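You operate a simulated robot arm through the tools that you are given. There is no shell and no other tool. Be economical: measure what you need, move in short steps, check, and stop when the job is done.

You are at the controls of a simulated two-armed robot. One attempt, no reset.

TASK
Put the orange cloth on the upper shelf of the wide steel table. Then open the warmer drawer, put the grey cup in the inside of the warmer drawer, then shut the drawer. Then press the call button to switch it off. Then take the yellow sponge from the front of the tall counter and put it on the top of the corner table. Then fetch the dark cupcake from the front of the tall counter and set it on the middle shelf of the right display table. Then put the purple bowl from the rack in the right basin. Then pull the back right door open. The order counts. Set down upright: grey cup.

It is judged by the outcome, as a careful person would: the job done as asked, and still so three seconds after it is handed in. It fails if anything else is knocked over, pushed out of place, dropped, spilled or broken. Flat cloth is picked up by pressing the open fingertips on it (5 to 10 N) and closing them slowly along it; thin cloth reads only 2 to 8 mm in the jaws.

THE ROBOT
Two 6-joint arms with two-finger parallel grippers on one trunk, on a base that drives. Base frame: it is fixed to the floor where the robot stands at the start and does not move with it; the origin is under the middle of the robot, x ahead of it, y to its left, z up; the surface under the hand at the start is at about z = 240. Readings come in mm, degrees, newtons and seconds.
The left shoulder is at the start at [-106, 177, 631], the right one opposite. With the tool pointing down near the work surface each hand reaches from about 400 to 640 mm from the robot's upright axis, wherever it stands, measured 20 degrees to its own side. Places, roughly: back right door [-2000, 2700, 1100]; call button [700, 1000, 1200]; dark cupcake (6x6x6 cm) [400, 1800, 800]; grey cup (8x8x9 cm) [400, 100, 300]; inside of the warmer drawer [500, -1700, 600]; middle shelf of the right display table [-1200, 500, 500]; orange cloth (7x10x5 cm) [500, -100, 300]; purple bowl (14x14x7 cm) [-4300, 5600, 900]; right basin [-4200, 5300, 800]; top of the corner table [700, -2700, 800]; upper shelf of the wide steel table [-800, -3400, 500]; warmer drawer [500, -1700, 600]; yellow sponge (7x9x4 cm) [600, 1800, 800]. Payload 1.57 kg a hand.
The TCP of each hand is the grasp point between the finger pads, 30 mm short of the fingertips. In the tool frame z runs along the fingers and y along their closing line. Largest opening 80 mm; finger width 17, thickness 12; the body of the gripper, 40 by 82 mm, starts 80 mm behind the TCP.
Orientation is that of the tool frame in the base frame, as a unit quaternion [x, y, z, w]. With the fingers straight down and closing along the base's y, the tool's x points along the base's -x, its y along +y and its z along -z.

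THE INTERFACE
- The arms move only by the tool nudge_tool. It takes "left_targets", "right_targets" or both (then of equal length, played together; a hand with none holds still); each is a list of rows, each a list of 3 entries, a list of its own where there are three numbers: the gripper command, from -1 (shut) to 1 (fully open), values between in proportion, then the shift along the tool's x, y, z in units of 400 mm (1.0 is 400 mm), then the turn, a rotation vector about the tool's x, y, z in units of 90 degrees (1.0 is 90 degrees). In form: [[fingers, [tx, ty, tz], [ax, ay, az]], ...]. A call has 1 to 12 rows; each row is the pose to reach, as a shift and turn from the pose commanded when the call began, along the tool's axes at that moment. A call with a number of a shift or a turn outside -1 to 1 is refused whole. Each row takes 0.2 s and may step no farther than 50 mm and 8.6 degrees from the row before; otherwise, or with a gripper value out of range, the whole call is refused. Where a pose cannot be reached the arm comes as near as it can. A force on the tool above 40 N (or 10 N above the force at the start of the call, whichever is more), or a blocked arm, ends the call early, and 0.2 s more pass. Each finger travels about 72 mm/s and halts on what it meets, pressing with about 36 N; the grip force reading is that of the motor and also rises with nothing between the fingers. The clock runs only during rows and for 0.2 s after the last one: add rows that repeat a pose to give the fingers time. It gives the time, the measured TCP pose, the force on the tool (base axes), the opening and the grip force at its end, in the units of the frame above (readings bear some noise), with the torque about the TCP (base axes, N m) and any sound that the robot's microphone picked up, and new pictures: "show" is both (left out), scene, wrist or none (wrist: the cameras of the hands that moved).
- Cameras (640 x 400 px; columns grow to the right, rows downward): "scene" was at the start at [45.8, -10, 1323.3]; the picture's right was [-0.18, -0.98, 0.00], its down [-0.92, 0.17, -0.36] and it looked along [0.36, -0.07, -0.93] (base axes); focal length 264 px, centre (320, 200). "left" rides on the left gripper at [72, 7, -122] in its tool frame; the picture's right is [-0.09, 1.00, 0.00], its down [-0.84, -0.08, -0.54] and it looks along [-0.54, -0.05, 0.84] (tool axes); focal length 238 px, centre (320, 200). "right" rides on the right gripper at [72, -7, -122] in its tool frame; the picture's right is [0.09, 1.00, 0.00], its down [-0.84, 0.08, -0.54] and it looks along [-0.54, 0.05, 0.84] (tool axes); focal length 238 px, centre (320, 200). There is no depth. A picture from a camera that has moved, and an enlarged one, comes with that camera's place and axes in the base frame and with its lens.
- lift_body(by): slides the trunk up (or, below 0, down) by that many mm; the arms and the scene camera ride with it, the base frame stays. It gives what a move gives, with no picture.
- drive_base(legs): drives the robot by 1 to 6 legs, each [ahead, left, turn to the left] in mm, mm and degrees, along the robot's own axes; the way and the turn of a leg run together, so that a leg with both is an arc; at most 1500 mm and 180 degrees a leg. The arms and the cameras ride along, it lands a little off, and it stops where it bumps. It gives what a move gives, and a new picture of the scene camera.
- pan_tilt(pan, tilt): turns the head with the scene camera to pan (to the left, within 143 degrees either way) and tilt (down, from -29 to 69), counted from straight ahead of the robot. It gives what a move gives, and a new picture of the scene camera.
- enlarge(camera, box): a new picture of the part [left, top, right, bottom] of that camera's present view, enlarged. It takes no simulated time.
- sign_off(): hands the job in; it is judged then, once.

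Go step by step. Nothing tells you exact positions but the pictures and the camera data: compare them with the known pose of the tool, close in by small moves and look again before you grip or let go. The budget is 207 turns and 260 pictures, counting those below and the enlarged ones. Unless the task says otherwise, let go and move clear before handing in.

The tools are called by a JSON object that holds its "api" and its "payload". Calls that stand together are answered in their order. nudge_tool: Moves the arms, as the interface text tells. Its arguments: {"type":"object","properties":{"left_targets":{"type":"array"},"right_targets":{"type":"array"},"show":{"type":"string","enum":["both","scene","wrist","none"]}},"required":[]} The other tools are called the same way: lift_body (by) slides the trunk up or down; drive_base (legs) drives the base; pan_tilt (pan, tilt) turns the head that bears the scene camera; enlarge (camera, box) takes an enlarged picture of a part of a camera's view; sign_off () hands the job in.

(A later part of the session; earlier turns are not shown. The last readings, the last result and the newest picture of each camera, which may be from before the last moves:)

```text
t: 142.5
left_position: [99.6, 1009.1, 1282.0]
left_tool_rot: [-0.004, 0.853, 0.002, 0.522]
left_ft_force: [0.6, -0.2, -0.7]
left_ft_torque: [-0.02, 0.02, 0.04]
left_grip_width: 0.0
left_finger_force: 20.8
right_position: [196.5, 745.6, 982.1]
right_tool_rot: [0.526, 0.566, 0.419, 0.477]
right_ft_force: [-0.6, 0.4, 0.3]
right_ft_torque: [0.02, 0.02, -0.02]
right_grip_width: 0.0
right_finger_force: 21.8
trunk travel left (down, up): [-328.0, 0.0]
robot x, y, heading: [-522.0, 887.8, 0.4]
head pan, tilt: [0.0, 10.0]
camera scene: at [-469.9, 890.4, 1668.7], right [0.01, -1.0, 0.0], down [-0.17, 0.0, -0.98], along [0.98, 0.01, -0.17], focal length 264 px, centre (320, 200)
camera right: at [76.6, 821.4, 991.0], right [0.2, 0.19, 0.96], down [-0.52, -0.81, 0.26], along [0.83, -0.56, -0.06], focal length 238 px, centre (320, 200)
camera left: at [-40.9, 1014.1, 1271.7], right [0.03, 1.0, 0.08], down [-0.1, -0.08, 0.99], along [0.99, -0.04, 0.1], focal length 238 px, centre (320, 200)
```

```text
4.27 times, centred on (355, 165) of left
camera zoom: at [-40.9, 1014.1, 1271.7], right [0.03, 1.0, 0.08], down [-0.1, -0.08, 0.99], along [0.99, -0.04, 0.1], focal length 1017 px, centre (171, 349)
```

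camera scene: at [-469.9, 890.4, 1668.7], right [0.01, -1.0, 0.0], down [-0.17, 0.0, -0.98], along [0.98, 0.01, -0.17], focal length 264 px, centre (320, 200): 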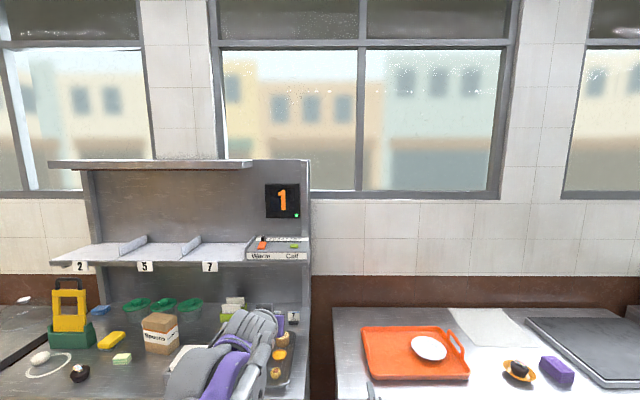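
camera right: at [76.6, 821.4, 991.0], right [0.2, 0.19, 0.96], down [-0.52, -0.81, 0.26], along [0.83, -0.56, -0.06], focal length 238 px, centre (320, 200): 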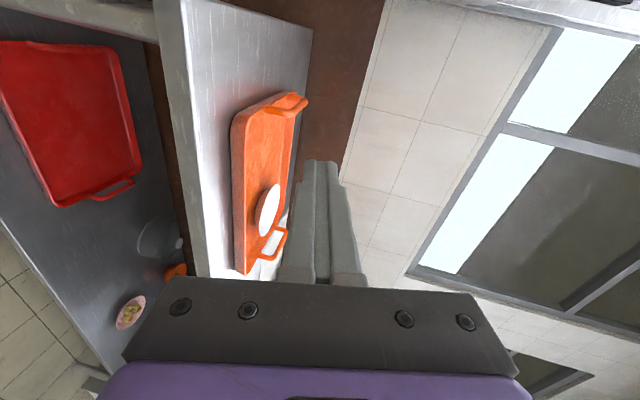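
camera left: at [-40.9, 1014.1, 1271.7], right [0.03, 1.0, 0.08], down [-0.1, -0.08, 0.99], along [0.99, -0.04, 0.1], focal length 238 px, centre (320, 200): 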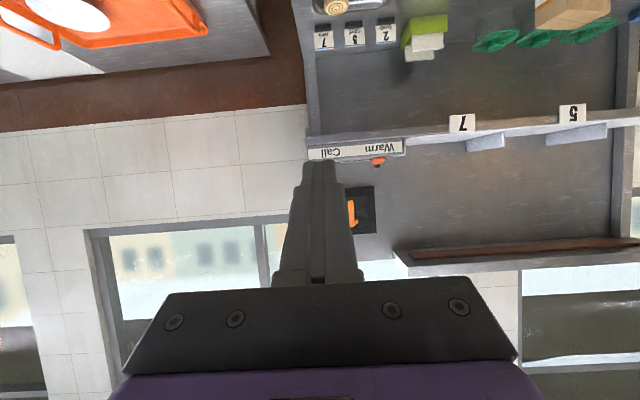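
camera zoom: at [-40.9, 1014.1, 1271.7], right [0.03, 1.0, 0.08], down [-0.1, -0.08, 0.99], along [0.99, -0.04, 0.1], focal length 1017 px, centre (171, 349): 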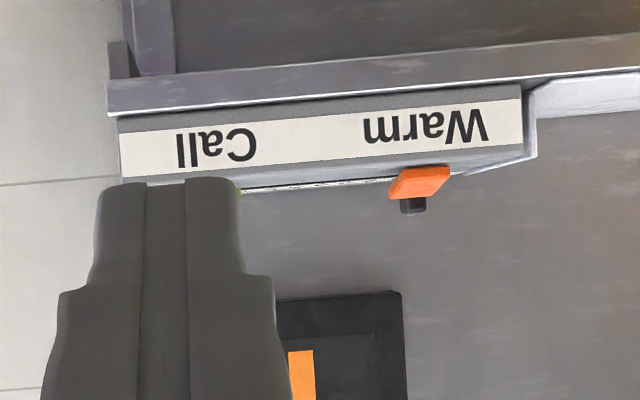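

From two views the Call button is near [727, 1026, 1240] and the box's front top edge near [664, –, 1234]. I'll pull the right hand back a little and drive closer.

{"api": "nudge_tool", "payload": {"right_targets": [[-1, [0, 0, -0.1], [0, 0, 0]], [-1, [0, 0.02, -0.2], [0, 0, 0]], [-1, [0, 0.02, -0.2], [0, 0, 0]]], "show": "none"}}

{"api": "drive_base", "payload": {"legs": [[420, 0, 0]]}}

{"api": "pan_tilt", "payload": {"pan": 10, "tilt": 35}}

```text
t: 143.3
left_position: [101.1, 1008.7, 1280.9]
left_tool_rot: [-0.003, 0.853, 0.002, 0.522]
left_ft_force: [-0.3, -0.8, -0.2]
left_ft_torque: [-0.02, 0.03, -0.01]
left_grip_width: 0.2
left_finger_force: 20.9
right_position: [120.4, 750.0, 1006.1]
right_tool_rot: [0.526, 0.566, 0.419, 0.476]
right_ft_force: [1.0, -0.6, 1.0]
right_ft_torque: [-0.01, -0.01, 0.03]
right_grip_width: 0.3
right_finger_force: 21.4
trunk travel left (down, up): [-328.0, 0.0]
robot x, y, heading: [-522.7, 889.4, 0.3]
head pan, tilt: [0.0, 10.0]
```

```text
t: 145.9
left_position: [526.6, 1012.7, 1280.6]
left_tool_rot: [-0.003, 0.853, 0.001, 0.522]
left_ft_force: [0.4, 0.5, -0.7]
left_ft_torque: [-0.01, -0.03, -0.02]
left_grip_width: 0.0
left_finger_force: 20.9
right_position: [545.5, 752.7, 1004.7]
right_tool_rot: [0.527, 0.565, 0.419, 0.476]
right_ft_force: [0.8, -0.8, 0.5]
right_ft_torque: [-0.01, 0.0, 0.01]
right_grip_width: 0.0
right_finger_force: 21.1
trunk travel left (down, up): [-328.0, 0.0]
robot x, y, heading: [-96.5, 892.4, 0.3]
head pan, tilt: [0.0, 10.0]
camera scene: at [-42.9, 893.7, 1668.5], right [0.01, -1.0, 0.0], down [-0.17, 0.0, -0.98], along [0.98, 0.01, -0.17], focal length 264 px, centre (320, 200)
```

scene: 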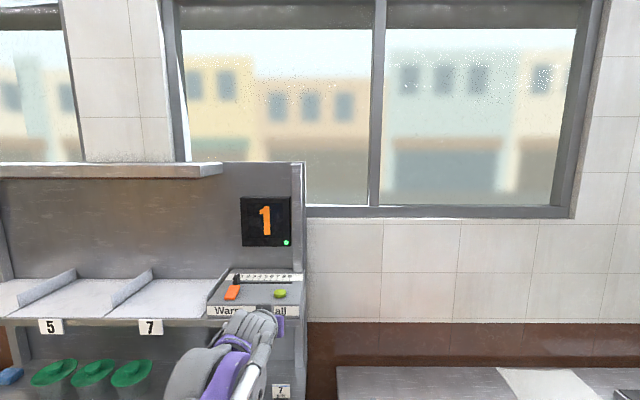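

```text
t: 146.8
left_position: [527.3, 1010.8, 1281.5]
left_tool_rot: [-0.003, 0.853, 0.002, 0.522]
left_ft_force: [0.8, 0.3, -0.2]
left_ft_torque: [0.01, 0.0, 0.01]
left_grip_width: 0.2
left_finger_force: 22.0
right_position: [547.4, 751.6, 1006.5]
right_tool_rot: [0.527, 0.565, 0.418, 0.477]
right_ft_force: [-0.1, 0.2, 0.8]
right_ft_torque: [0.04, 0.02, 0.0]
right_grip_width: 0.0
right_finger_force: 21.5
trunk travel left (down, up): [-328.0, 0.0]
robot x, y, heading: [-93.4, 892.7, 0.4]
head pan, tilt: [10.0, 35.0]
camera scene: at [-48.9, 908.9, 1628.6], right [0.18, -0.98, 0.0], down [-0.56, -0.1, -0.82], along [0.81, 0.15, -0.57], focal length 264 px, centre (320, 200)
```

scene: 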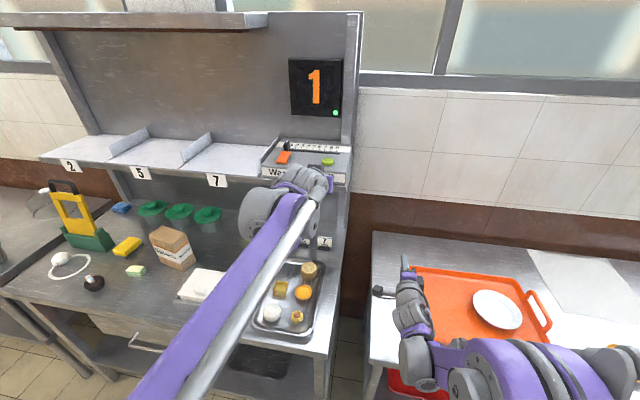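

Two more rays agree: the button is at about [724, 1027, 1240]. I'll drive 90 mm closer and place the fingertips above it.

{"api": "drive_base", "payload": {"legs": [[90, 0, 0]]}}

{"api": "nudge_tool", "payload": {"left_targets": [[-1, [-0.06, 0.02, 0.05], [0, 0, 0]], [-1, [-0.1, 0.038, 0.11], [0, 0, 0]], [-1, [-0.122, 0.038, 0.16], [0, 0, 0]], [-1, [-0.122, 0.038, 0.16], [0, 0, 0]]], "show": "both"}}

```text
t: 147.9
left_position: [615.6, 1012.1, 1280.4]
left_tool_rot: [-0.003, 0.853, 0.002, 0.522]
left_ft_force: [0.3, 0.1, -0.1]
left_ft_torque: [-0.03, 0.02, 0.01]
left_grip_width: 0.2
left_finger_force: 21.0
right_position: [634.8, 754.3, 1005.0]
right_tool_rot: [0.526, 0.566, 0.418, 0.477]
right_ft_force: [0.2, 0.3, 0.5]
right_ft_torque: [-0.05, -0.01, -0.01]
right_grip_width: 0.0
right_finger_force: 21.2
trunk travel left (down, up): [-328.0, 0.0]
robot x, y, heading: [-3.4, 893.4, 0.2]
head pan, tilt: [10.0, 35.0]
camera scene: at [39.7, 909.6, 1628.2], right [0.18, -0.98, 0.0], down [-0.56, -0.1, -0.82], along [0.81, 0.15, -0.57], focal length 264 px, centre (320, 200)
```

scene: 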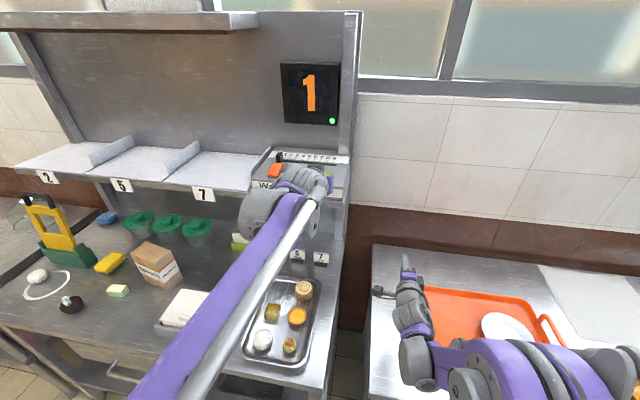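

```text
t: 148.9
left_position: [697.5, 1027.3, 1294.5]
left_tool_rot: [-0.004, 0.853, 0.003, 0.523]
left_ft_force: [-0.2, 0.3, -0.2]
left_ft_torque: [0.02, -0.03, 0.01]
left_grip_width: 0.0
left_finger_force: 21.4
right_position: [635.4, 753.4, 1006.0]
right_tool_rot: [0.526, 0.566, 0.419, 0.477]
right_ft_force: [0.0, 0.2, 0.3]
right_ft_torque: [0.01, -0.03, -0.02]
right_grip_width: 0.2
right_finger_force: 21.5
trunk travel left (down, up): [-328.0, 0.0]
robot x, y, heading: [-2.7, 893.4, 0.3]
head pan, tilt: [10.0, 35.0]
camera scene: at [39.8, 909.7, 1628.5], right [0.18, -0.98, 0.0], down [-0.56, -0.1, -0.82], along [0.81, 0.15, -0.57], focal length 264 px, centre (320, 200)
camera left: at [556.1, 1033.0, 1285.2], right [0.03, 1.0, 0.08], down [-0.1, -0.08, 0.99], along [0.99, -0.04, 0.1], focal length 238 px, centre (320, 200)
```

scene: 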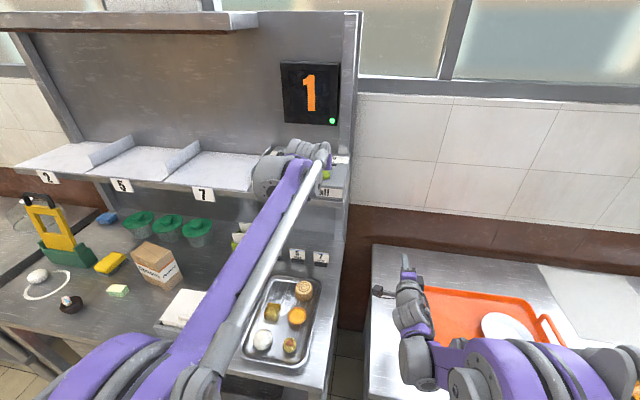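
left: 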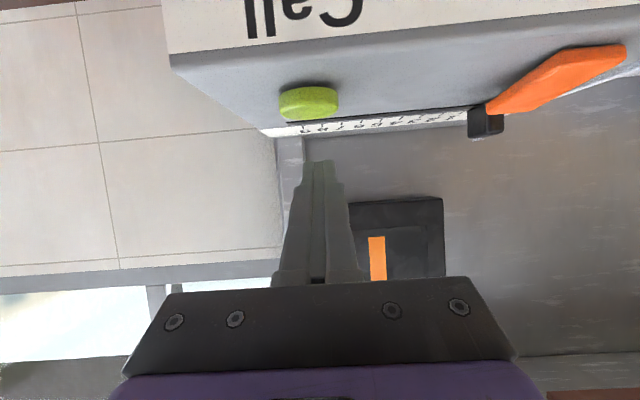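

Aligned over the button. I'll press down gently.

{"api": "nudge_tool", "payload": {"left_targets": [[-1, [0.05, -0.004, 0.0256], [0, 0, 0]], [-1, [0.067, -0.004, 0.0342], [0, 0, 0]], [-1, [0.078, -0.004, 0.04], [0, 0, 0]], [-1, [0.086, -0.004, 0.044], [0, 0, 0]], [-1, [0.086, -0.004, 0.044], [0, 0, 0]]], "show": "both"}}

```text
t: 150.2
left_position: [696.2, 1025.3, 1259.1]
left_tool_rot: [-0.003, 0.852, 0.002, 0.523]
left_ft_force: [6.5, 1.0, 22.1]
left_ft_torque: [-0.01, -0.63, -0.04]
left_grip_width: 0.0
left_finger_force: 21.2
right_position: [635.4, 753.6, 1007.5]
right_tool_rot: [0.526, 0.565, 0.419, 0.477]
right_ft_force: [0.0, 0.1, 0.7]
right_ft_torque: [0.01, -0.03, -0.02]
right_grip_width: 0.0
right_finger_force: 21.1
trunk travel left (down, up): [-328.0, 0.0]
robot x, y, heading: [-5.7, 891.9, 0.5]
head pan, tilt: [10.0, 35.0]
heard: click
camera scene: at [39.2, 909.2, 1628.8], right [0.18, -0.98, 0.0], down [-0.56, -0.1, -0.82], along [0.81, 0.15, -0.57], focal length 264 px, centre (320, 200)
camera left: at [555.3, 1031.1, 1248.6], right [0.03, 1.0, 0.08], down [-0.11, -0.08, 0.99], along [0.99, -0.04, 0.1], focal length 238 px, centre (320, 200)
```

scene: 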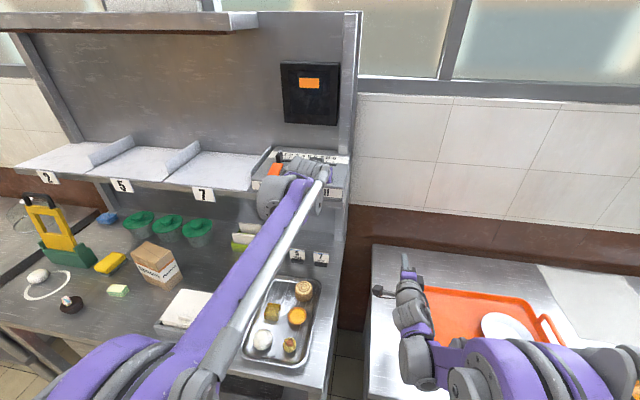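
left: 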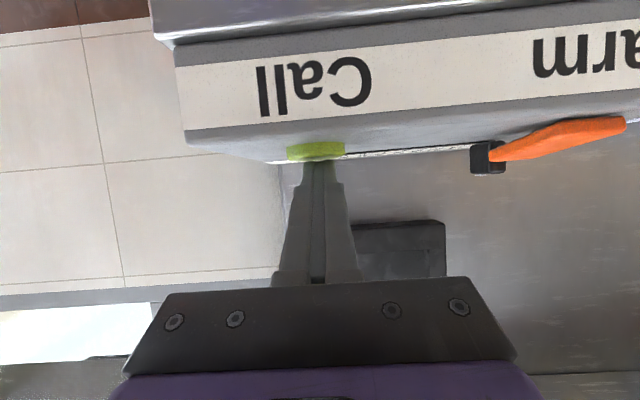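

Click — the display went dark, so the call is off. I'll lift off, back away and look at the front of the tall counter to the left.

{"api": "nudge_tool", "payload": {"left_targets": [[-1, [-0.09, 0, -0.046], [0, 0, 0]], [-1, [-0.08, 0, -0.14], [0, 0, 0]], [-1, [-0.04, 0, -0.25], [0, 0, 0]], [-1, [-0.04, 0, -0.25], [0, 0, 0]]], "show": "none"}}

{"api": "drive_base", "payload": {"legs": [[-400, 0, 0], [0, 900, 0]]}}

{"api": "pan_tilt", "payload": {"pan": 0, "tilt": 40}}

```text
t: 151.2
left_position: [614.6, 1025.3, 1317.7]
left_tool_rot: [-0.003, 0.853, 0.002, 0.522]
left_ft_force: [0.6, 0.0, -1.2]
left_ft_torque: [-0.01, 0.01, -0.04]
left_grip_width: 0.0
left_finger_force: 21.5
right_position: [637.9, 752.5, 1005.7]
right_tool_rot: [0.527, 0.565, 0.418, 0.477]
right_ft_force: [1.1, 0.1, 1.2]
right_ft_torque: [0.01, 0.0, -0.01]
right_grip_width: 0.0
right_finger_force: 21.4
trunk travel left (down, up): [-328.0, 0.0]
robot x, y, heading: [-2.7, 890.6, 0.4]
head pan, tilt: [10.0, 35.0]
```

```text
t: 161.6
left_position: [201.2, 1938.1, 1318.8]
left_tool_rot: [-0.005, 0.853, 0.003, 0.522]
left_ft_force: [0.6, 0.4, -0.2]
left_ft_torque: [0.03, 0.0, -0.01]
left_grip_width: 0.1
left_finger_force: 21.4
right_position: [225.7, 1665.4, 1005.0]
right_tool_rot: [0.526, 0.566, 0.42, 0.476]
right_ft_force: [0.2, -0.5, 0.5]
right_ft_torque: [0.01, -0.01, 0.01]
right_grip_width: 0.1
right_finger_force: 21.7
trunk travel left (down, up): [-328.0, 0.0]
robot x, y, heading: [-416.4, 1802.4, 0.7]
head pan, tilt: [10.0, 35.0]
camera scene: at [-371.7, 1819.1, 1628.5], right [0.18, -0.98, 0.0], down [-0.56, -0.11, -0.82], along [0.81, 0.15, -0.57], focal length 264 px, centre (320, 200)
```

scene: 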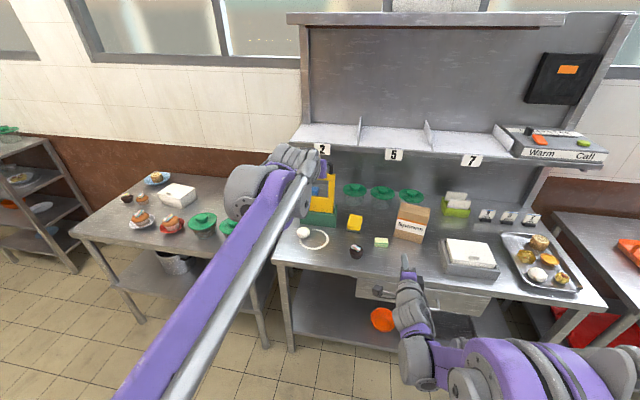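

```text
t: 162.3
left_position: [200.4, 1937.5, 1319.4]
left_tool_rot: [-0.005, 0.853, 0.003, 0.522]
left_ft_force: [-0.2, -0.3, -0.7]
left_ft_torque: [-0.01, -0.01, -0.01]
left_grip_width: 0.0
left_finger_force: 20.8
right_position: [224.2, 1665.8, 1005.1]
right_tool_rot: [0.525, 0.567, 0.419, 0.477]
right_ft_force: [-0.3, -0.3, 0.7]
right_ft_torque: [-0.04, -0.04, 0.01]
right_grip_width: 0.0
right_finger_force: 21.5
trunk travel left (down, up): [-328.0, 0.0]
robot x, y, heading: [-412.9, 1802.5, 0.8]
head pan, tilt: [0.0, 40.0]
camera scene: at [-373.2, 1803.9, 1621.0], right [0.01, -1.0, 0.0], down [-0.64, -0.01, -0.77], along [0.77, 0.01, -0.64], focal length 264 px, centre (320, 200)
```

scene: 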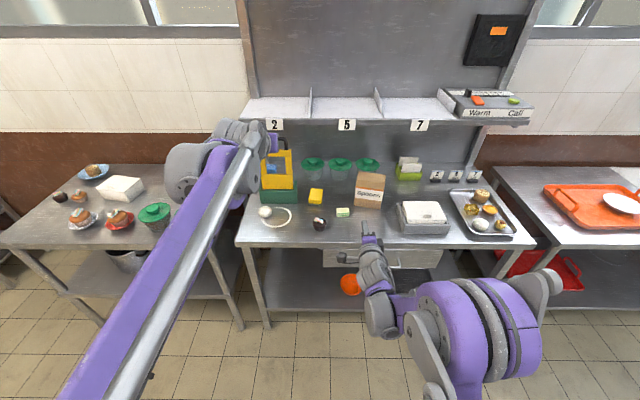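

The cupcake is near [410, 1812] and the yellow sponge near [600, 1835]. I'll bring the left hand down to working height and un-roll the right hand.

{"api": "nudge_tool", "payload": {"left_targets": [[1, [0.08, 0, 0.04], [0, 0.02, 0]], [1, [0.16, 0, 0.08], [0, 0.04, 0]], [1, [0.24, 0, 0.12], [0, 0.06, 0]], [1, [0.32, 0, 0.16], [0, 0.08, 0]], [1, [0.4, 0, 0.2], [0, 0.1, 0]], [1, [0.48, 0, 0.24], [0, 0.12, 0]], [1, [0.56, 0, 0.28], [0, 0.14, 0]], [1, [0.64, 0, 0.32], [0, 0.16, 0]], [1, [0.72, 0, 0.36], [0, 0.16, 0]], [1, [0.79, 0, 0.4], [0, 0.16, 0]], [1, [0.79, 0, 0.4], [0, 0.16, 0]]], "right_targets": [[0, [0, 0, 0], [0, 0, -0.09]], [0, [0, 0, 0], [0, 0, -0.18]], [0, [0, 0, 0], [0, 0, -0.27]], [0, [0, 0, 0], [0, 0, -0.36]], [0, [0, 0, 0], [0, 0, -0.45]], [0, [0, 0, 0], [0, 0, -0.54]], [0, [0, 0, 0], [0, 0, -0.63]], [0, [0, 0, 0], [0, 0, -0.72]], [0, [0, 0, 0], [0, 0, -0.81]], [0, [0, 0, 0], [0, 0, -0.88]], [0, [0, 0, 0], [0, 0, -0.88]]], "show": "none"}}

{"api": "nudge_tool", "payload": {"right_targets": [[1, [0, 0, -0.04], [0, 0.09, 0]], [1, [0, 0, -0.1], [0, 0.18, 0]], [1, [0, 0, -0.16], [0, 0.27, 0]], [1, [0, 0, -0.22], [0, 0.36, 0]], [1, [0, 0, -0.28], [0, 0.45, 0]], [1, [0, 0, -0.34], [0, 0.54, 0]], [1, [0, 0, -0.4], [0, 0.63, 0]], [1, [0, 0, -0.45], [0, 0.72, 0]], [1, [0, 0, -0.45], [0, 0.8, 0]], [1, [0, 0, -0.45], [0, 0.88, 0]], [1, [0, 0, -0.45], [0, 0.88, 0]]], "show": "both"}}

```text
t: 164.8
left_position: [200.0, 1939.7, 964.8]
left_tool_rot: [-0.004, 0.912, 0.002, 0.411]
left_ft_force: [0.8, -0.2, 0.2]
left_ft_torque: [0.01, 0.03, 0.01]
left_grip_width: 79.9
left_finger_force: 0.0
right_position: [225.8, 1665.1, 1006.0]
right_tool_rot: [0.043, 0.772, 0.02, 0.634]
right_ft_force: [-0.3, -0.4, 0.5]
right_ft_torque: [0.01, 0.03, -0.01]
right_grip_width: 39.9
right_finger_force: 0.0
trunk travel left (down, up): [-328.0, 0.0]
robot x, y, heading: [-418.0, 1801.5, 0.6]
head pan, tilt: [0.0, 40.0]
```

```text
t: 167.2
left_position: [199.2, 1939.3, 964.2]
left_tool_rot: [-0.005, 0.911, 0.002, 0.411]
left_ft_force: [-0.5, 0.3, 0.1]
left_ft_torque: [0.0, 0.03, 0.02]
left_grip_width: 80.0
left_finger_force: 0.1
right_position: [47.4, 1670.5, 1040.1]
right_tool_rot: [0.022, 0.999, 0.044, -0.003]
right_ft_force: [1.0, 0.1, 0.2]
right_ft_torque: [0.01, 0.02, -0.02]
right_grip_width: 80.4
right_finger_force: 0.0
trunk travel left (down, up): [-328.0, 0.0]
robot x, y, heading: [-418.2, 1803.3, 0.5]
head pan, tilt: [0.0, 40.0]
camera scene: at [-373.9, 1803.8, 1621.0], right [0.01, -1.0, 0.0], down [-0.64, -0.01, -0.77], along [0.77, 0.01, -0.64], focal length 264 px, centre (320, 200)
camera right: at [-23.6, 1656.1, 1161.0], right [-0.05, 0.99, 0.09], down [0.84, -0.01, 0.54], along [0.54, 0.1, -0.84], focal length 238 px, centre (320, 200)
```

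scene: 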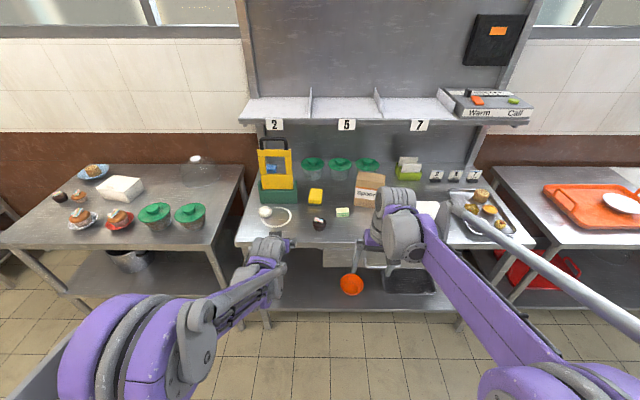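
right: 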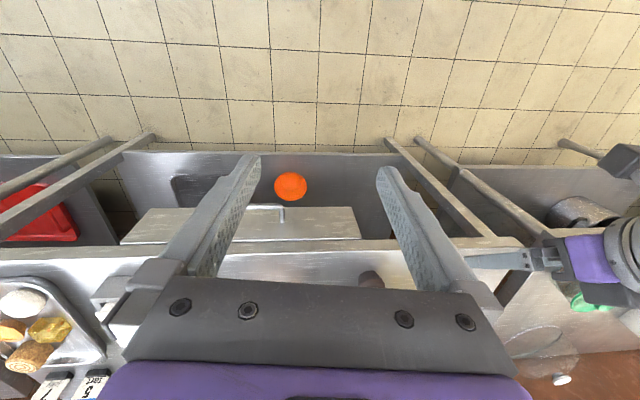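

Now I'll line the left hand up with the sponge.

{"api": "drive_base", "payload": {"legs": [[230, -100, -0.5]]}}

{"api": "enlarge", "payload": {"camera": "left", "box": [0, 0, 640, 400]}}

```text
t: 169.0
left_position: [430.4, 1835.0, 965.1]
left_tool_rot: [-0.001, 0.912, 0.001, 0.411]
left_ft_force: [0.0, -0.2, 0.4]
left_ft_torque: [-0.01, -0.01, -0.01]
left_grip_width: 79.8
left_finger_force: 0.0
right_position: [276.5, 1566.8, 1040.5]
right_tool_rot: [0.028, 0.999, 0.043, -0.003]
right_ft_force: [-0.4, 0.6, 0.5]
right_ft_torque: [-0.02, 0.01, 0.0]
right_grip_width: 79.8
right_finger_force: 0.0
trunk travel left (down, up): [-328.0, 0.0]
robot x, y, heading: [-185.4, 1705.3, -0.1]
head pan, tilt: [0.0, 40.0]
camera scene: at [-143.6, 1704.7, 1620.8], right [0.0, -1.0, 0.0], down [-0.64, 0.0, -0.77], along [0.77, 0.0, -0.64], focal length 264 px, centre (320, 200)
```

scene: 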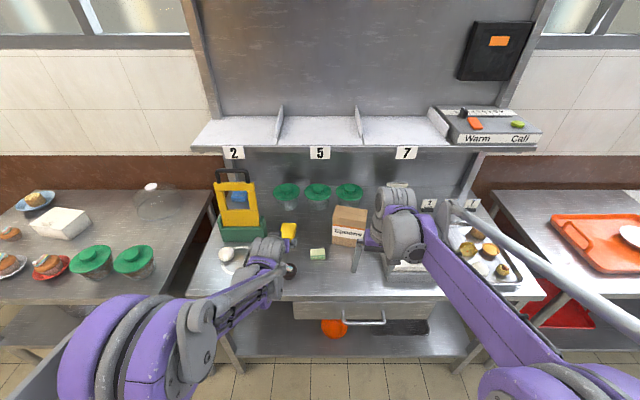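

```text
1.00 times, centred on (320, 200) of left (not enlarged: the box is as wide or as high as the picture)
camera zoom: at [291.9, 1840.8, 990.2], right [0.06, 1.0, 0.07], down [0.15, -0.08, 0.99], along [0.99, -0.05, -0.15], focal length 238 px, centre (320, 200)
```

zoom: 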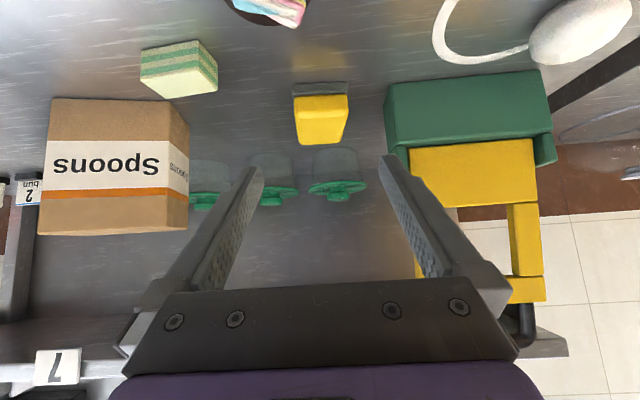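

The sponge is a 57×90 mm block at about [585, 1836], with the cupcake close in front of it. To keep the hand clear of the cupcake I'll use a steeper pitch (about 20 degrees from vertical) and come closer.

{"api": "drive_base", "payload": {"legs": [[100, 0, 0]]}}

{"api": "nudge_tool", "payload": {"left_targets": [[1, [-0.02, 0, 0.02], [0, 0.09, 0]], [1, [-0.04, 0, 0.04], [0, 0.18, 0]], [1, [-0.07, 0, 0.08], [0, 0.27, 0]], [1, [-0.09, 0, 0.1], [0, 0.34, 0]], [1, [-0.09, 0, 0.1], [0, 0.34, 0]]], "show": "wrist"}}

```text
t: 170.1
left_position: [530.3, 1833.6, 964.0]
left_tool_rot: [0.0, 0.912, 0.0, 0.411]
left_ft_force: [-0.6, -0.1, 0.1]
left_ft_torque: [-0.02, 0.02, 0.01]
left_grip_width: 80.0
left_finger_force: 0.1
right_position: [376.0, 1566.1, 1040.1]
right_tool_rot: [0.028, 0.999, 0.043, -0.003]
right_ft_force: [-0.6, 0.2, -0.6]
right_ft_torque: [-0.04, 0.02, 0.0]
right_grip_width: 80.0
right_finger_force: 0.1
trunk travel left (down, up): [-328.0, 0.0]
robot x, y, heading: [-85.8, 1705.9, 0.1]
head pan, tilt: [0.0, 40.0]
camera scene: at [-43.9, 1704.7, 1620.7], right [0.0, -1.0, 0.0], down [-0.64, 0.0, -0.77], along [0.77, 0.0, -0.64], focal length 264 px, centre (320, 200)
```

scene: 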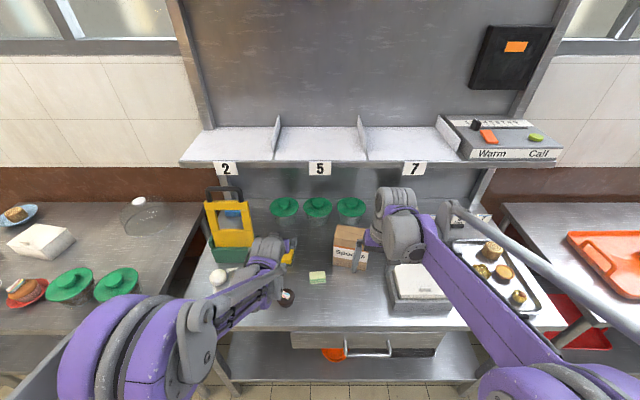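

```text
t: 171.3
left_position: [584.8, 1833.7, 964.5]
left_tool_rot: [-0.001, 0.988, 0.0, 0.156]
left_ft_force: [-0.3, -0.4, 0.4]
left_ft_torque: [-0.02, 0.05, 0.03]
left_grip_width: 79.7
left_finger_force: 0.1
right_position: [376.3, 1566.5, 1039.1]
right_tool_rot: [0.028, 0.999, 0.044, -0.003]
right_ft_force: [0.4, -0.1, 0.4]
right_ft_torque: [-0.03, 0.02, 0.0]
right_grip_width: 79.9
right_finger_force: 0.0
trunk travel left (down, up): [-328.0, 0.0]
robot x, y, heading: [-85.8, 1704.6, -0.1]
head pan, tilt: [0.0, 40.0]
camera left: at [479.2, 1840.5, 1058.0], right [0.09, 1.0, 0.03], down [0.63, -0.08, 0.77], along [0.77, -0.05, -0.63], focal length 238 px, centre (320, 200)
```

left: 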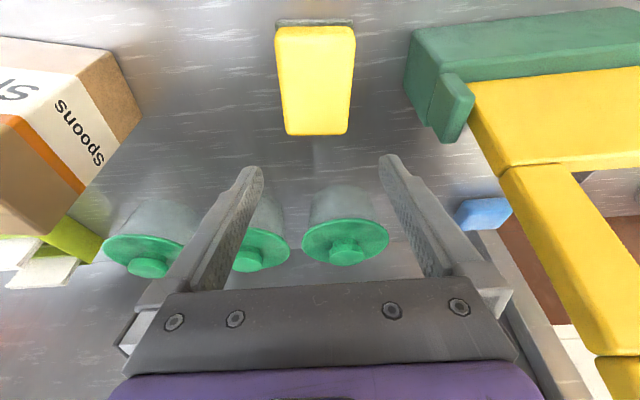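

The sponge's centre is near [577, 1834] with about 4 degrees of yaw. I'll lower the open fingers around it.

{"api": "nudge_tool", "payload": {"left_targets": [[1, [0.05, 0, 0.1], [0, 0, 0.04]], [1, [0.085, 0, 0.19], [0, 0, 0.04]], [1, [0.098, 0, 0.232], [0, 0, 0.04]], [1, [0.098, 0, 0.232], [0, 0, 0.04]]], "show": "both"}}

```text
t: 172.3
left_position: [574.9, 1832.1, 865.4]
left_tool_rot: [0.03, 0.987, 0.005, 0.156]
left_ft_force: [0.0, 0.3, -0.1]
left_ft_torque: [0.01, 0.02, 0.01]
left_grip_width: 80.2
left_finger_force: 0.1
right_position: [377.8, 1566.4, 1039.8]
right_tool_rot: [0.027, 0.999, 0.042, -0.004]
right_ft_force: [-0.7, -0.8, -0.7]
right_ft_torque: [0.01, -0.02, 0.0]
right_grip_width: 79.8
right_finger_force: 0.1
trunk travel left (down, up): [-328.0, 0.0]
robot x, y, heading: [-89.8, 1705.9, 0.3]
head pan, tilt: [0.0, 40.0]
camera scene: at [-43.3, 1704.7, 1621.0], right [0.0, -1.0, 0.0], down [-0.64, 0.0, -0.77], along [0.77, 0.0, -0.64], focal length 264 px, centre (320, 200)
camera left: at [470.9, 1843.6, 958.5], right [0.15, 0.99, 0.05], down [0.62, -0.13, 0.77], along [0.77, -0.08, -0.63], focal length 238 px, centre (320, 200)
```

scene: 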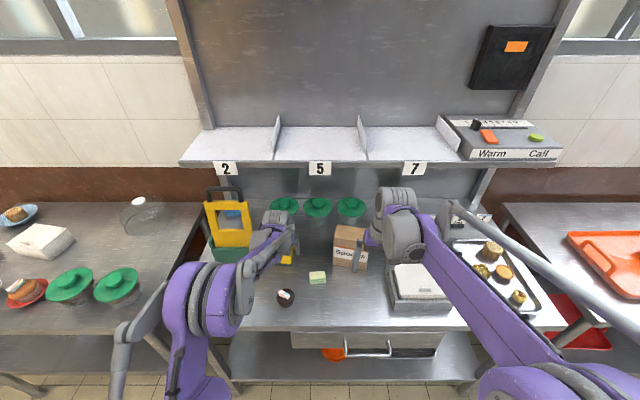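
left: 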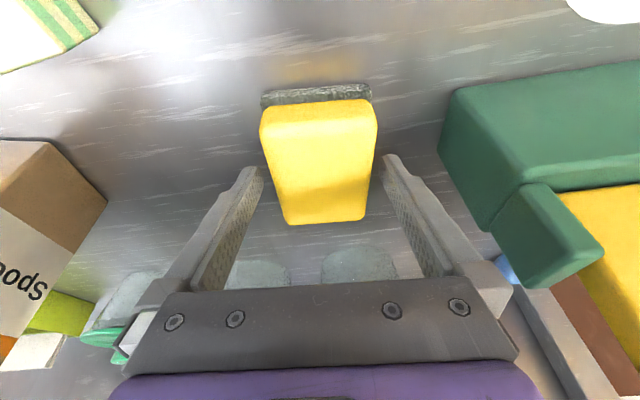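

Well centred. I'll go down 7 mm more, close and lift.

{"api": "nudge_tool", "payload": {"left_targets": [[1, [0.005, 0.002, 0.017], [0, 0, 0]], [0.6, [0.005, 0.002, 0.017], [0, 0, 0]], [0.2, [0.005, 0.002, 0.017], [0, 0, 0]], [-0.3, [0.005, 0.002, 0.017], [0, 0, 0]], [-1, [0.005, 0.002, 0.017], [0, 0, 0]], [-1, [0.005, 0.002, 0.017], [0, 0, 0]], [-1, [-0.02, 0.002, -0.06], [0, 0, 0]], [-1, [-0.05, 0.002, -0.16], [0, 0, 0]], [-1, [-0.08, 0.002, -0.26], [0, 0, 0]], [-1, [-0.08, 0.002, -0.26], [0, 0, 0]]], "show": "wrist"}}

```text
t: 174.5
left_position: [577.3, 1833.0, 975.9]
left_tool_rot: [0.032, 0.987, 0.005, 0.156]
left_ft_force: [-0.1, -0.1, -0.3]
left_ft_torque: [-0.02, -0.01, -0.02]
left_grip_width: 62.9
left_finger_force: 36.2
right_position: [376.6, 1566.2, 1040.0]
right_tool_rot: [0.027, 0.999, 0.043, -0.003]
right_ft_force: [0.6, -0.6, 0.4]
right_ft_torque: [0.02, 0.01, -0.03]
right_grip_width: 80.3
right_finger_force: 0.1
trunk travel left (down, up): [-328.0, 0.0]
robot x, y, heading: [-86.4, 1703.7, 0.0]
head pan, tilt: [0.0, 40.0]
camera left: at [471.9, 1842.2, 1068.9], right [0.15, 0.99, 0.05], down [0.62, -0.13, 0.77], along [0.77, -0.08, -0.63], focal length 238 px, centre (320, 200)
```

left: 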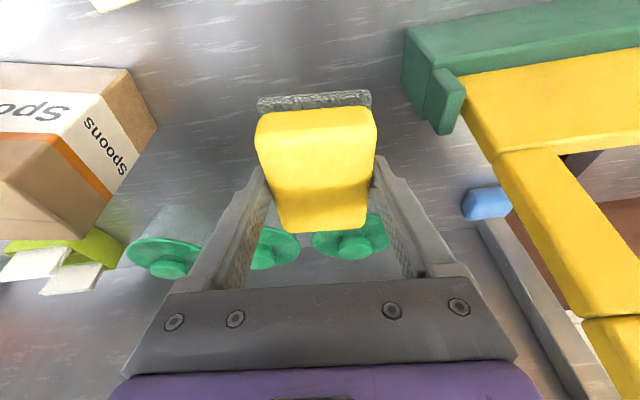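

The sponge is gripped (63 mm). I'll back off and drive along the aisle to the corner table.

{"api": "drive_base", "payload": {"legs": [[-420, 0, 0], [0, -1450, 0], [0, -1450, 0], [0, -1350, 0]]}}

{"api": "pan_tilt", "payload": {"pan": 0, "tilt": 45}}

```text
t: 213.6
left_position: [139.6, -2423.0, 975.7]
left_tool_rot: [0.041, 0.987, 0.003, 0.156]
left_ft_force: [-0.2, -0.3, -0.2]
left_ft_torque: [0.0, -0.02, 0.01]
left_grip_width: 62.3
left_finger_force: 36.0
right_position: [-65.1, -2684.1, 1041.5]
right_tool_rot: [0.037, 0.998, 0.043, -0.002]
right_ft_force: [-0.2, -0.7, -0.7]
right_ft_torque: [0.01, -0.02, 0.02]
right_grip_width: 79.9
right_finger_force: 0.0
trunk travel left (down, up): [-328.0, 0.0]
robot x, y, heading: [-523.4, -2537.4, -1.2]
head pan, tilt: [0.0, 40.0]
camera scene: at [-482.4, -2537.2, 1621.0], right [-0.02, -1.0, 0.0], down [-0.64, 0.01, -0.77], along [0.77, -0.02, -0.64], focal length 264 px, centre (320, 200)
```

scene: 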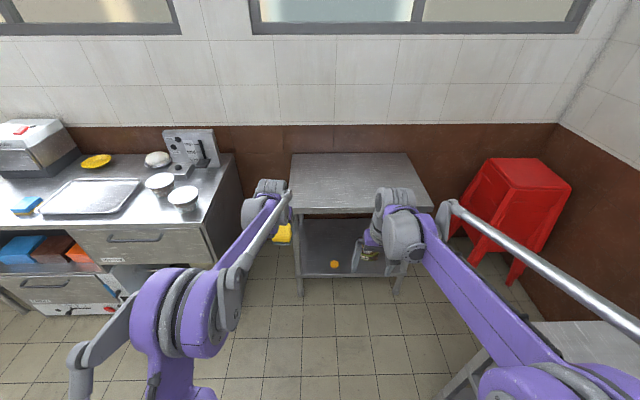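

```text
t: 214.3
left_position: [140.7, -2422.9, 975.0]
left_tool_rot: [0.04, 0.987, 0.004, 0.156]
left_ft_force: [0.5, 0.4, -0.1]
left_ft_torque: [0.02, -0.04, -0.02]
left_grip_width: 62.6
left_finger_force: 36.4
right_position: [-65.1, -2685.3, 1039.4]
right_tool_rot: [0.037, 0.998, 0.043, -0.002]
right_ft_force: [-0.8, 0.0, 0.6]
right_ft_torque: [-0.04, -0.03, 0.01]
right_grip_width: 80.0
right_finger_force: 0.0
trunk travel left (down, up): [-328.0, 0.0]
robot x, y, heading: [-528.8, -2539.2, -1.2]
head pan, tilt: [0.0, 45.0]
camera scene: at [-486.1, -2537.2, 1613.7], right [-0.02, -1.0, 0.0], down [-0.71, 0.01, -0.71], along [0.71, -0.01, -0.71], focal length 264 px, centre (320, 200)
```

scene: 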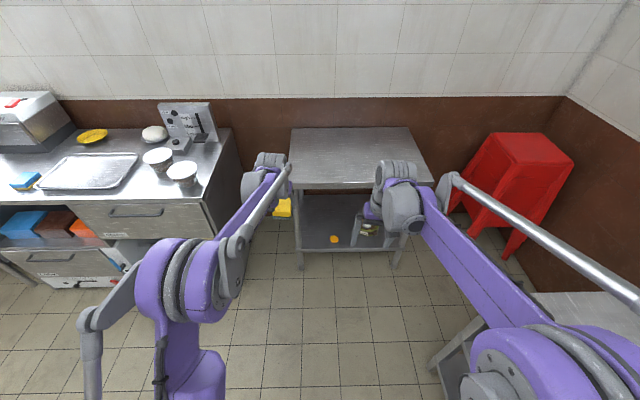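

The corner table top is empty, at about z≈767, with its front edge near x≈445. I'll drive up to it.

{"api": "drive_base", "payload": {"legs": [[300, -115, 1.2], [120, 0, 0]]}}

{"api": "nudge_tool", "payload": {"left_targets": [[-1, [0.03, 0, 0.1], [0, 0, 0]], [-1, [0.06, 0, 0.2], [0, 0, 0]], [-1, [0.09, 0, 0.3], [0, 0, 0]], [-1, [0.107, 0, 0.345], [0, 0, 0]], [-1, [0.107, 0, 0.345], [0, 0, 0]]], "show": "both"}}

```text
t: 217.3
left_position: [552.7, -2531.3, 976.1]
left_tool_rot: [0.031, 0.987, 0.005, 0.155]
left_ft_force: [-0.9, 0.0, -0.5]
left_ft_torque: [-0.02, 0.0, -0.01]
left_grip_width: 62.6
left_finger_force: 36.0
right_position: [351.7, -2795.4, 1039.5]
right_tool_rot: [0.029, 0.999, 0.043, -0.003]
right_ft_force: [-0.2, -0.5, 0.1]
right_ft_torque: [0.0, 0.04, -0.03]
right_grip_width: 80.0
right_finger_force: 0.1
trunk travel left (down, up): [-328.0, 0.0]
robot x, y, heading: [-106.2, -2656.5, -0.3]
head pan, tilt: [0.0, 45.0]
camera scene: at [-71.2, -2656.8, 1613.4], right [0.0, -1.0, 0.0], down [-0.71, 0.0, -0.71], along [0.71, 0.0, -0.71], focal length 264 px, centre (320, 200)
```

scene: 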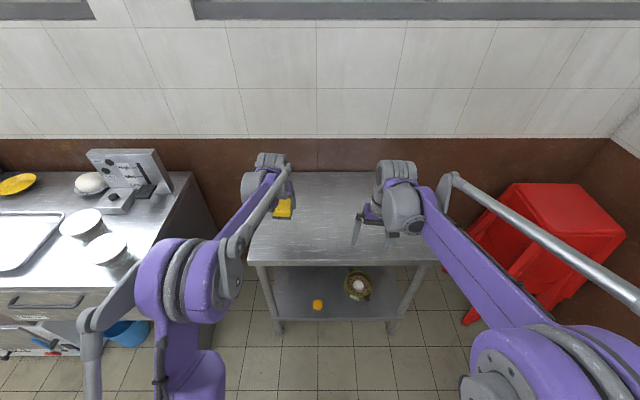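

```text
t: 218.3
left_position: [554.3, -2528.1, 839.7]
left_tool_rot: [0.031, 0.987, 0.004, 0.158]
left_ft_force: [-2.4, 1.8, 21.5]
left_ft_torque: [-0.6, 0.68, -0.07]
left_grip_width: 62.7
left_finger_force: 35.9
right_position: [353.5, -2795.2, 1041.2]
right_tool_rot: [0.028, 0.999, 0.043, -0.001]
right_ft_force: [0.3, -0.2, -0.2]
right_ft_torque: [0.02, -0.01, 0.02]
right_grip_width: 80.1
right_finger_force: 0.1
trunk travel left (down, up): [-328.0, 0.0]
robot x, y, heading: [-112.5, -2659.9, 0.1]
head pan, tilt: [0.0, 45.0]
stopped in row 5 (left hand): the force on the tool passed its limit at 47 N (the readings are from after the stop); the commanded pose is now the measured one
camera scene: at [-72.4, -2657.0, 1614.0], right [0.0, -1.0, 0.0], down [-0.71, 0.0, -0.71], along [0.71, 0.0, -0.71], focal length 264 px, centre (320, 200)
camera left: at [449.0, -2517.1, 931.7], right [0.15, 0.99, 0.05], down [0.62, -0.13, 0.77], along [0.77, -0.09, -0.63], focal length 238 px, centre (320, 200)
```

scene: 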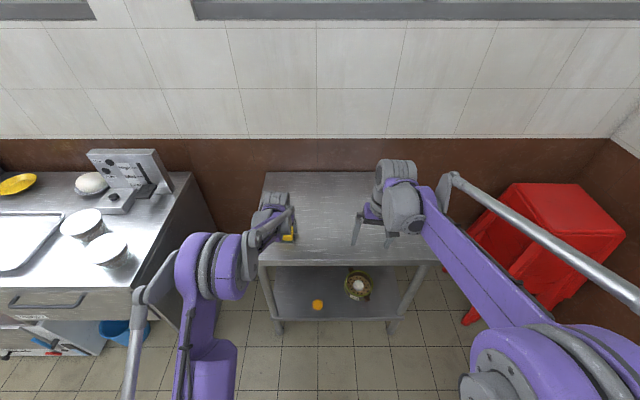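
left: 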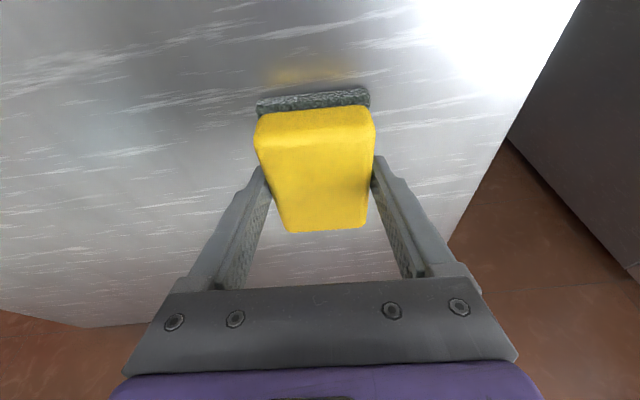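

Contact with the table top at 21 N. I'll ease off, open and rise.

{"api": "nudge_tool", "payload": {"left_targets": [[-1, [-0.001, 0, -0.004], [0, 0, 0]], [-0.4, [-0.001, 0, -0.004], [0, 0, 0]], [0.4, [-0.001, 0, -0.004], [0, 0, 0]], [1, [-0.001, 0, -0.004], [0, 0, 0]], [1, [-0.001, 0, -0.004], [0, 0, 0]], [1, [-0.02, 0, -0.08], [0, 0, 0]], [1, [-0.05, 0, -0.18], [0, 0, 0]], [1, [-0.08, 0, -0.28], [0, 0, 0]], [1, [-0.1, 0, -0.36], [0, 0, 0]], [1, [-0.1, 0, -0.36], [0, 0, 0]]], "show": "both"}}

```text
t: 220.5
left_position: [548.5, -2529.8, 987.5]
left_tool_rot: [0.032, 0.987, 0.004, 0.157]
left_ft_force: [-0.1, -0.2, 0.1]
left_ft_torque: [-0.02, -0.01, 0.01]
left_grip_width: 80.0
left_finger_force: 0.1
right_position: [353.1, -2795.2, 1039.8]
right_tool_rot: [0.028, 0.999, 0.044, -0.003]
right_ft_force: [0.2, 0.3, 0.0]
right_ft_torque: [-0.01, 0.02, 0.0]
right_grip_width: 79.9
right_finger_force: 0.0
trunk travel left (down, up): [-328.0, 0.0]
robot x, y, heading: [-108.6, -2659.5, -0.4]
head pan, tilt: [0.0, 45.0]
camera scene: at [-69.6, -2656.8, 1613.7], right [0.0, -1.0, 0.0], down [-0.71, 0.0, -0.71], along [0.71, 0.0, -0.71], focal length 264 px, centre (320, 200)
camera left: at [443.8, -2518.0, 1080.1], right [0.15, 0.99, 0.05], down [0.62, -0.13, 0.77], along [0.77, -0.09, -0.63], focal length 238 px, centre (320, 200)
```

scene: 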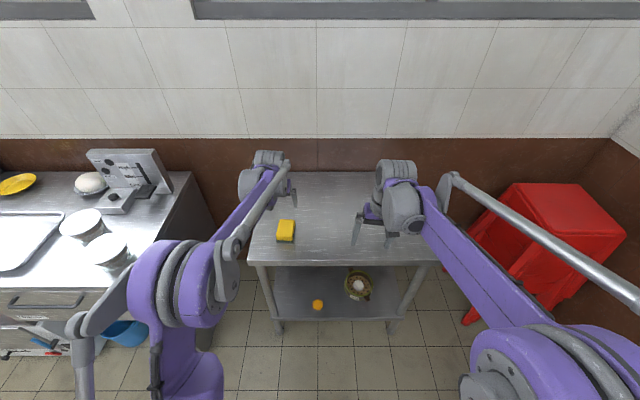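
left: 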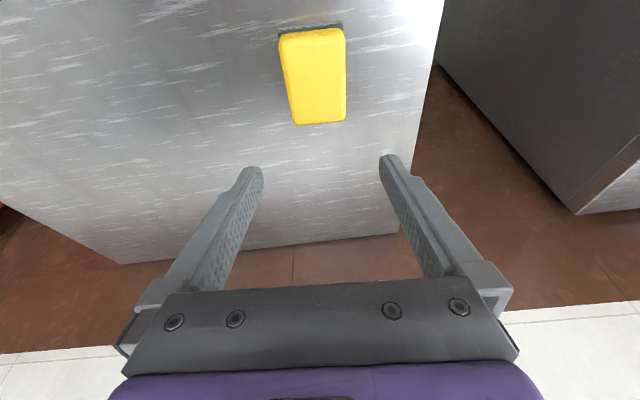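

The sponge lies on the corner table. Now I'll return to the tall counter for the cupcake.

{"api": "drive_base", "payload": {"legs": [[-420, 0, 0.4], [0, 1450, 0], [0, 1450, 0], [0, 1450, 0]]}}

{"api": "nudge_tool", "payload": {"left_targets": [[1, [0, 0, 0.0], [0, -0.09, 0]], [1, [0, 0, 0], [0, -0.18, 0]], [1, [0, 0, 0], [0, -0.27, 0]], [1, [0, 0, 0], [0, -0.34, 0]], [1, [0, 0, 0], [0, -0.34, -0.02]], [1, [0, 0, 0], [0, -0.34, -0.02]]], "show": "both"}}

```text
t: 260.7
left_position: [67.8, 1844.0, 987.3]
left_tool_rot: [0.028, 0.987, 0.004, 0.156]
left_ft_force: [1.0, 0.6, 0.0]
left_ft_torque: [-0.04, -0.01, 0.01]
left_grip_width: 79.9
left_finger_force: 0.0
right_position: [-124.8, 1575.5, 1040.8]
right_tool_rot: [0.023, 0.999, 0.043, -0.003]
right_ft_force: [0.6, 0.5, 0.0]
right_ft_torque: [-0.02, 0.01, -0.01]
right_grip_width: 80.0
right_finger_force: 0.0
trunk travel left (down, up): [-328.0, 0.0]
robot x, y, heading: [-583.5, 1710.2, 0.2]
head pan, tilt: [0.0, 45.0]
camera scene: at [-549.7, 1712.4, 1613.7], right [0.01, -1.0, 0.0], down [-0.71, 0.0, -0.71], along [0.71, 0.0, -0.71], focal length 264 px, centre (320, 200)
```

scene: 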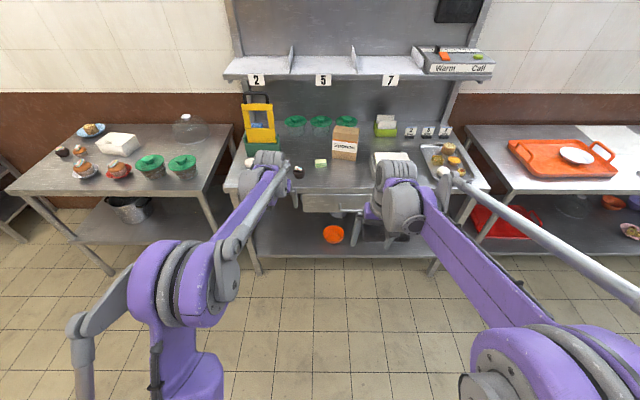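

```text
t: 262.1
left_position: [67.2, 1844.2, 988.1]
left_tool_rot: [0.013, 0.911, -0.005, 0.412]
left_ft_force: [-0.3, 0.1, 1.0]
left_ft_torque: [0.0, -0.02, -0.01]
left_grip_width: 80.0
left_finger_force: 0.0
right_position: [-124.4, 1576.0, 1040.7]
right_tool_rot: [0.024, 0.999, 0.043, -0.002]
right_ft_force: [0.2, 0.5, 0.6]
right_ft_torque: [0.02, 0.0, -0.03]
right_grip_width: 80.2
right_finger_force: 0.0
trunk travel left (down, up): [-328.0, 0.0]
robot x, y, heading: [-591.7, 1710.6, 0.5]
head pan, tilt: [0.0, 45.0]
camera scene: at [-549.7, 1712.4, 1613.7], right [0.01, -1.0, 0.0], down [-0.71, 0.0, -0.71], along [0.71, 0.0, -0.71], focal length 264 px, centre (320, 200)
camera left: at [-70.1, 1854.8, 1012.6], right [0.09, 0.99, 0.07], down [0.14, -0.08, 0.99], along [0.99, -0.08, -0.15], focal length 238 px, centre (320, 200)
```

scene: 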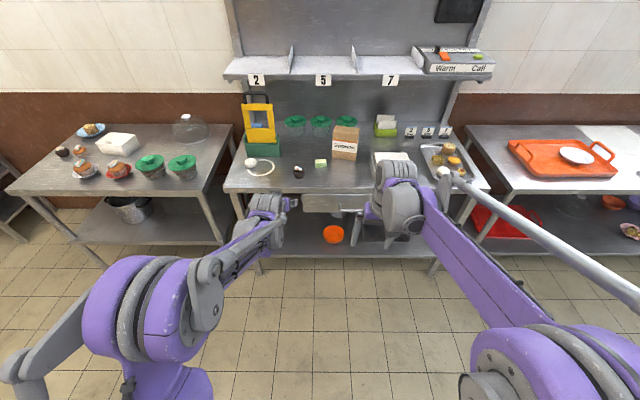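
left: 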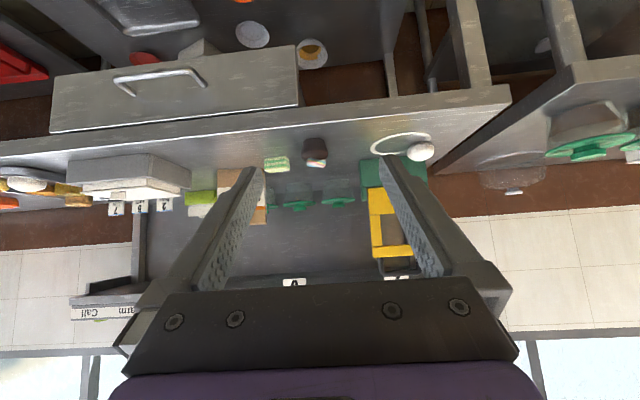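

The cupcake shows near [405, 1814]. I'll move closer and align.

{"api": "drive_base", "payload": {"legs": [[240, -30, 0]]}}

{"api": "nudge_tool", "payload": {"left_targets": [[1, [0.05, 0, 0.045], [0, 0, 0]], [1, [0.1, 0, 0.09], [0, 0, 0]], [1, [0.1, 0, 0.09], [0, 0, 0]]], "show": "wrist"}}

```text
t: 263.9
left_position: [305.5, 1815.3, 987.1]
left_tool_rot: [0.012, 0.912, -0.005, 0.411]
left_ft_force: [-0.3, 0.4, 0.6]
left_ft_torque: [-0.02, 0.0, -0.02]
left_grip_width: 79.8
left_finger_force: 0.1
right_position: [113.0, 1546.6, 1039.4]
right_tool_rot: [0.023, 0.999, 0.043, -0.003]
right_ft_force: [-0.1, -0.4, 0.8]
right_ft_torque: [0.01, -0.02, 0.0]
right_grip_width: 80.0
right_finger_force: 0.1
trunk travel left (down, up): [-328.0, 0.0]
robot x, y, heading: [-351.0, 1681.0, 0.1]
head pan, tilt: [0.0, 45.0]
camera scene: at [-312.0, 1683.9, 1613.5], right [0.01, -1.0, 0.0], down [-0.71, 0.0, -0.71], along [0.71, 0.0, -0.71], focal length 264 px, centre (320, 200)
```

scene: 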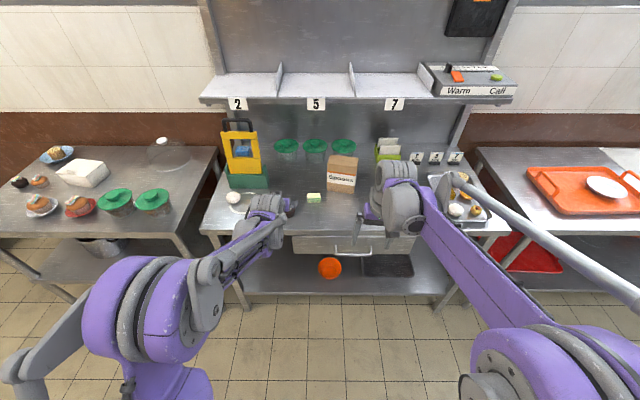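

```text
t: 264.7
left_position: [307.4, 1816.7, 932.9]
left_tool_rot: [0.012, 0.911, -0.005, 0.413]
left_ft_force: [0.0, 0.1, 0.1]
left_ft_torque: [-0.01, 0.01, 0.0]
left_grip_width: 80.4
left_finger_force: 0.1
right_position: [113.6, 1547.8, 1040.9]
right_tool_rot: [0.024, 0.999, 0.044, -0.003]
right_ft_force: [0.2, -0.4, -0.1]
right_ft_torque: [-0.03, 0.0, -0.01]
right_grip_width: 80.2
right_finger_force: 0.0
trunk travel left (down, up): [-328.0, 0.0]
robot x, y, heading: [-350.1, 1684.0, 0.2]
head pan, tilt: [0.0, 45.0]
camera left: at [169.2, 1827.1, 958.9], right [0.09, 0.99, 0.07], down [0.14, -0.08, 0.99], along [0.99, -0.08, -0.15], focal length 238 px, centre (320, 200)
```

left: 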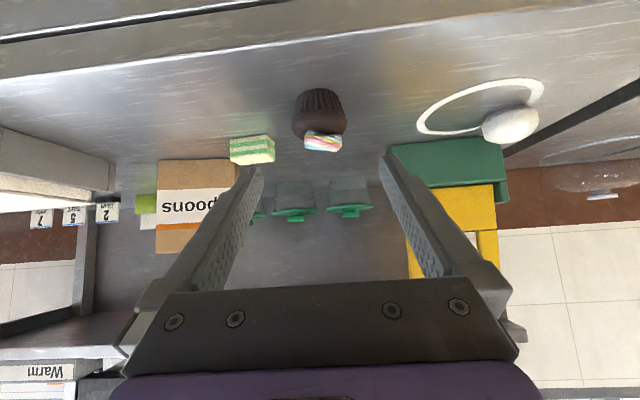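

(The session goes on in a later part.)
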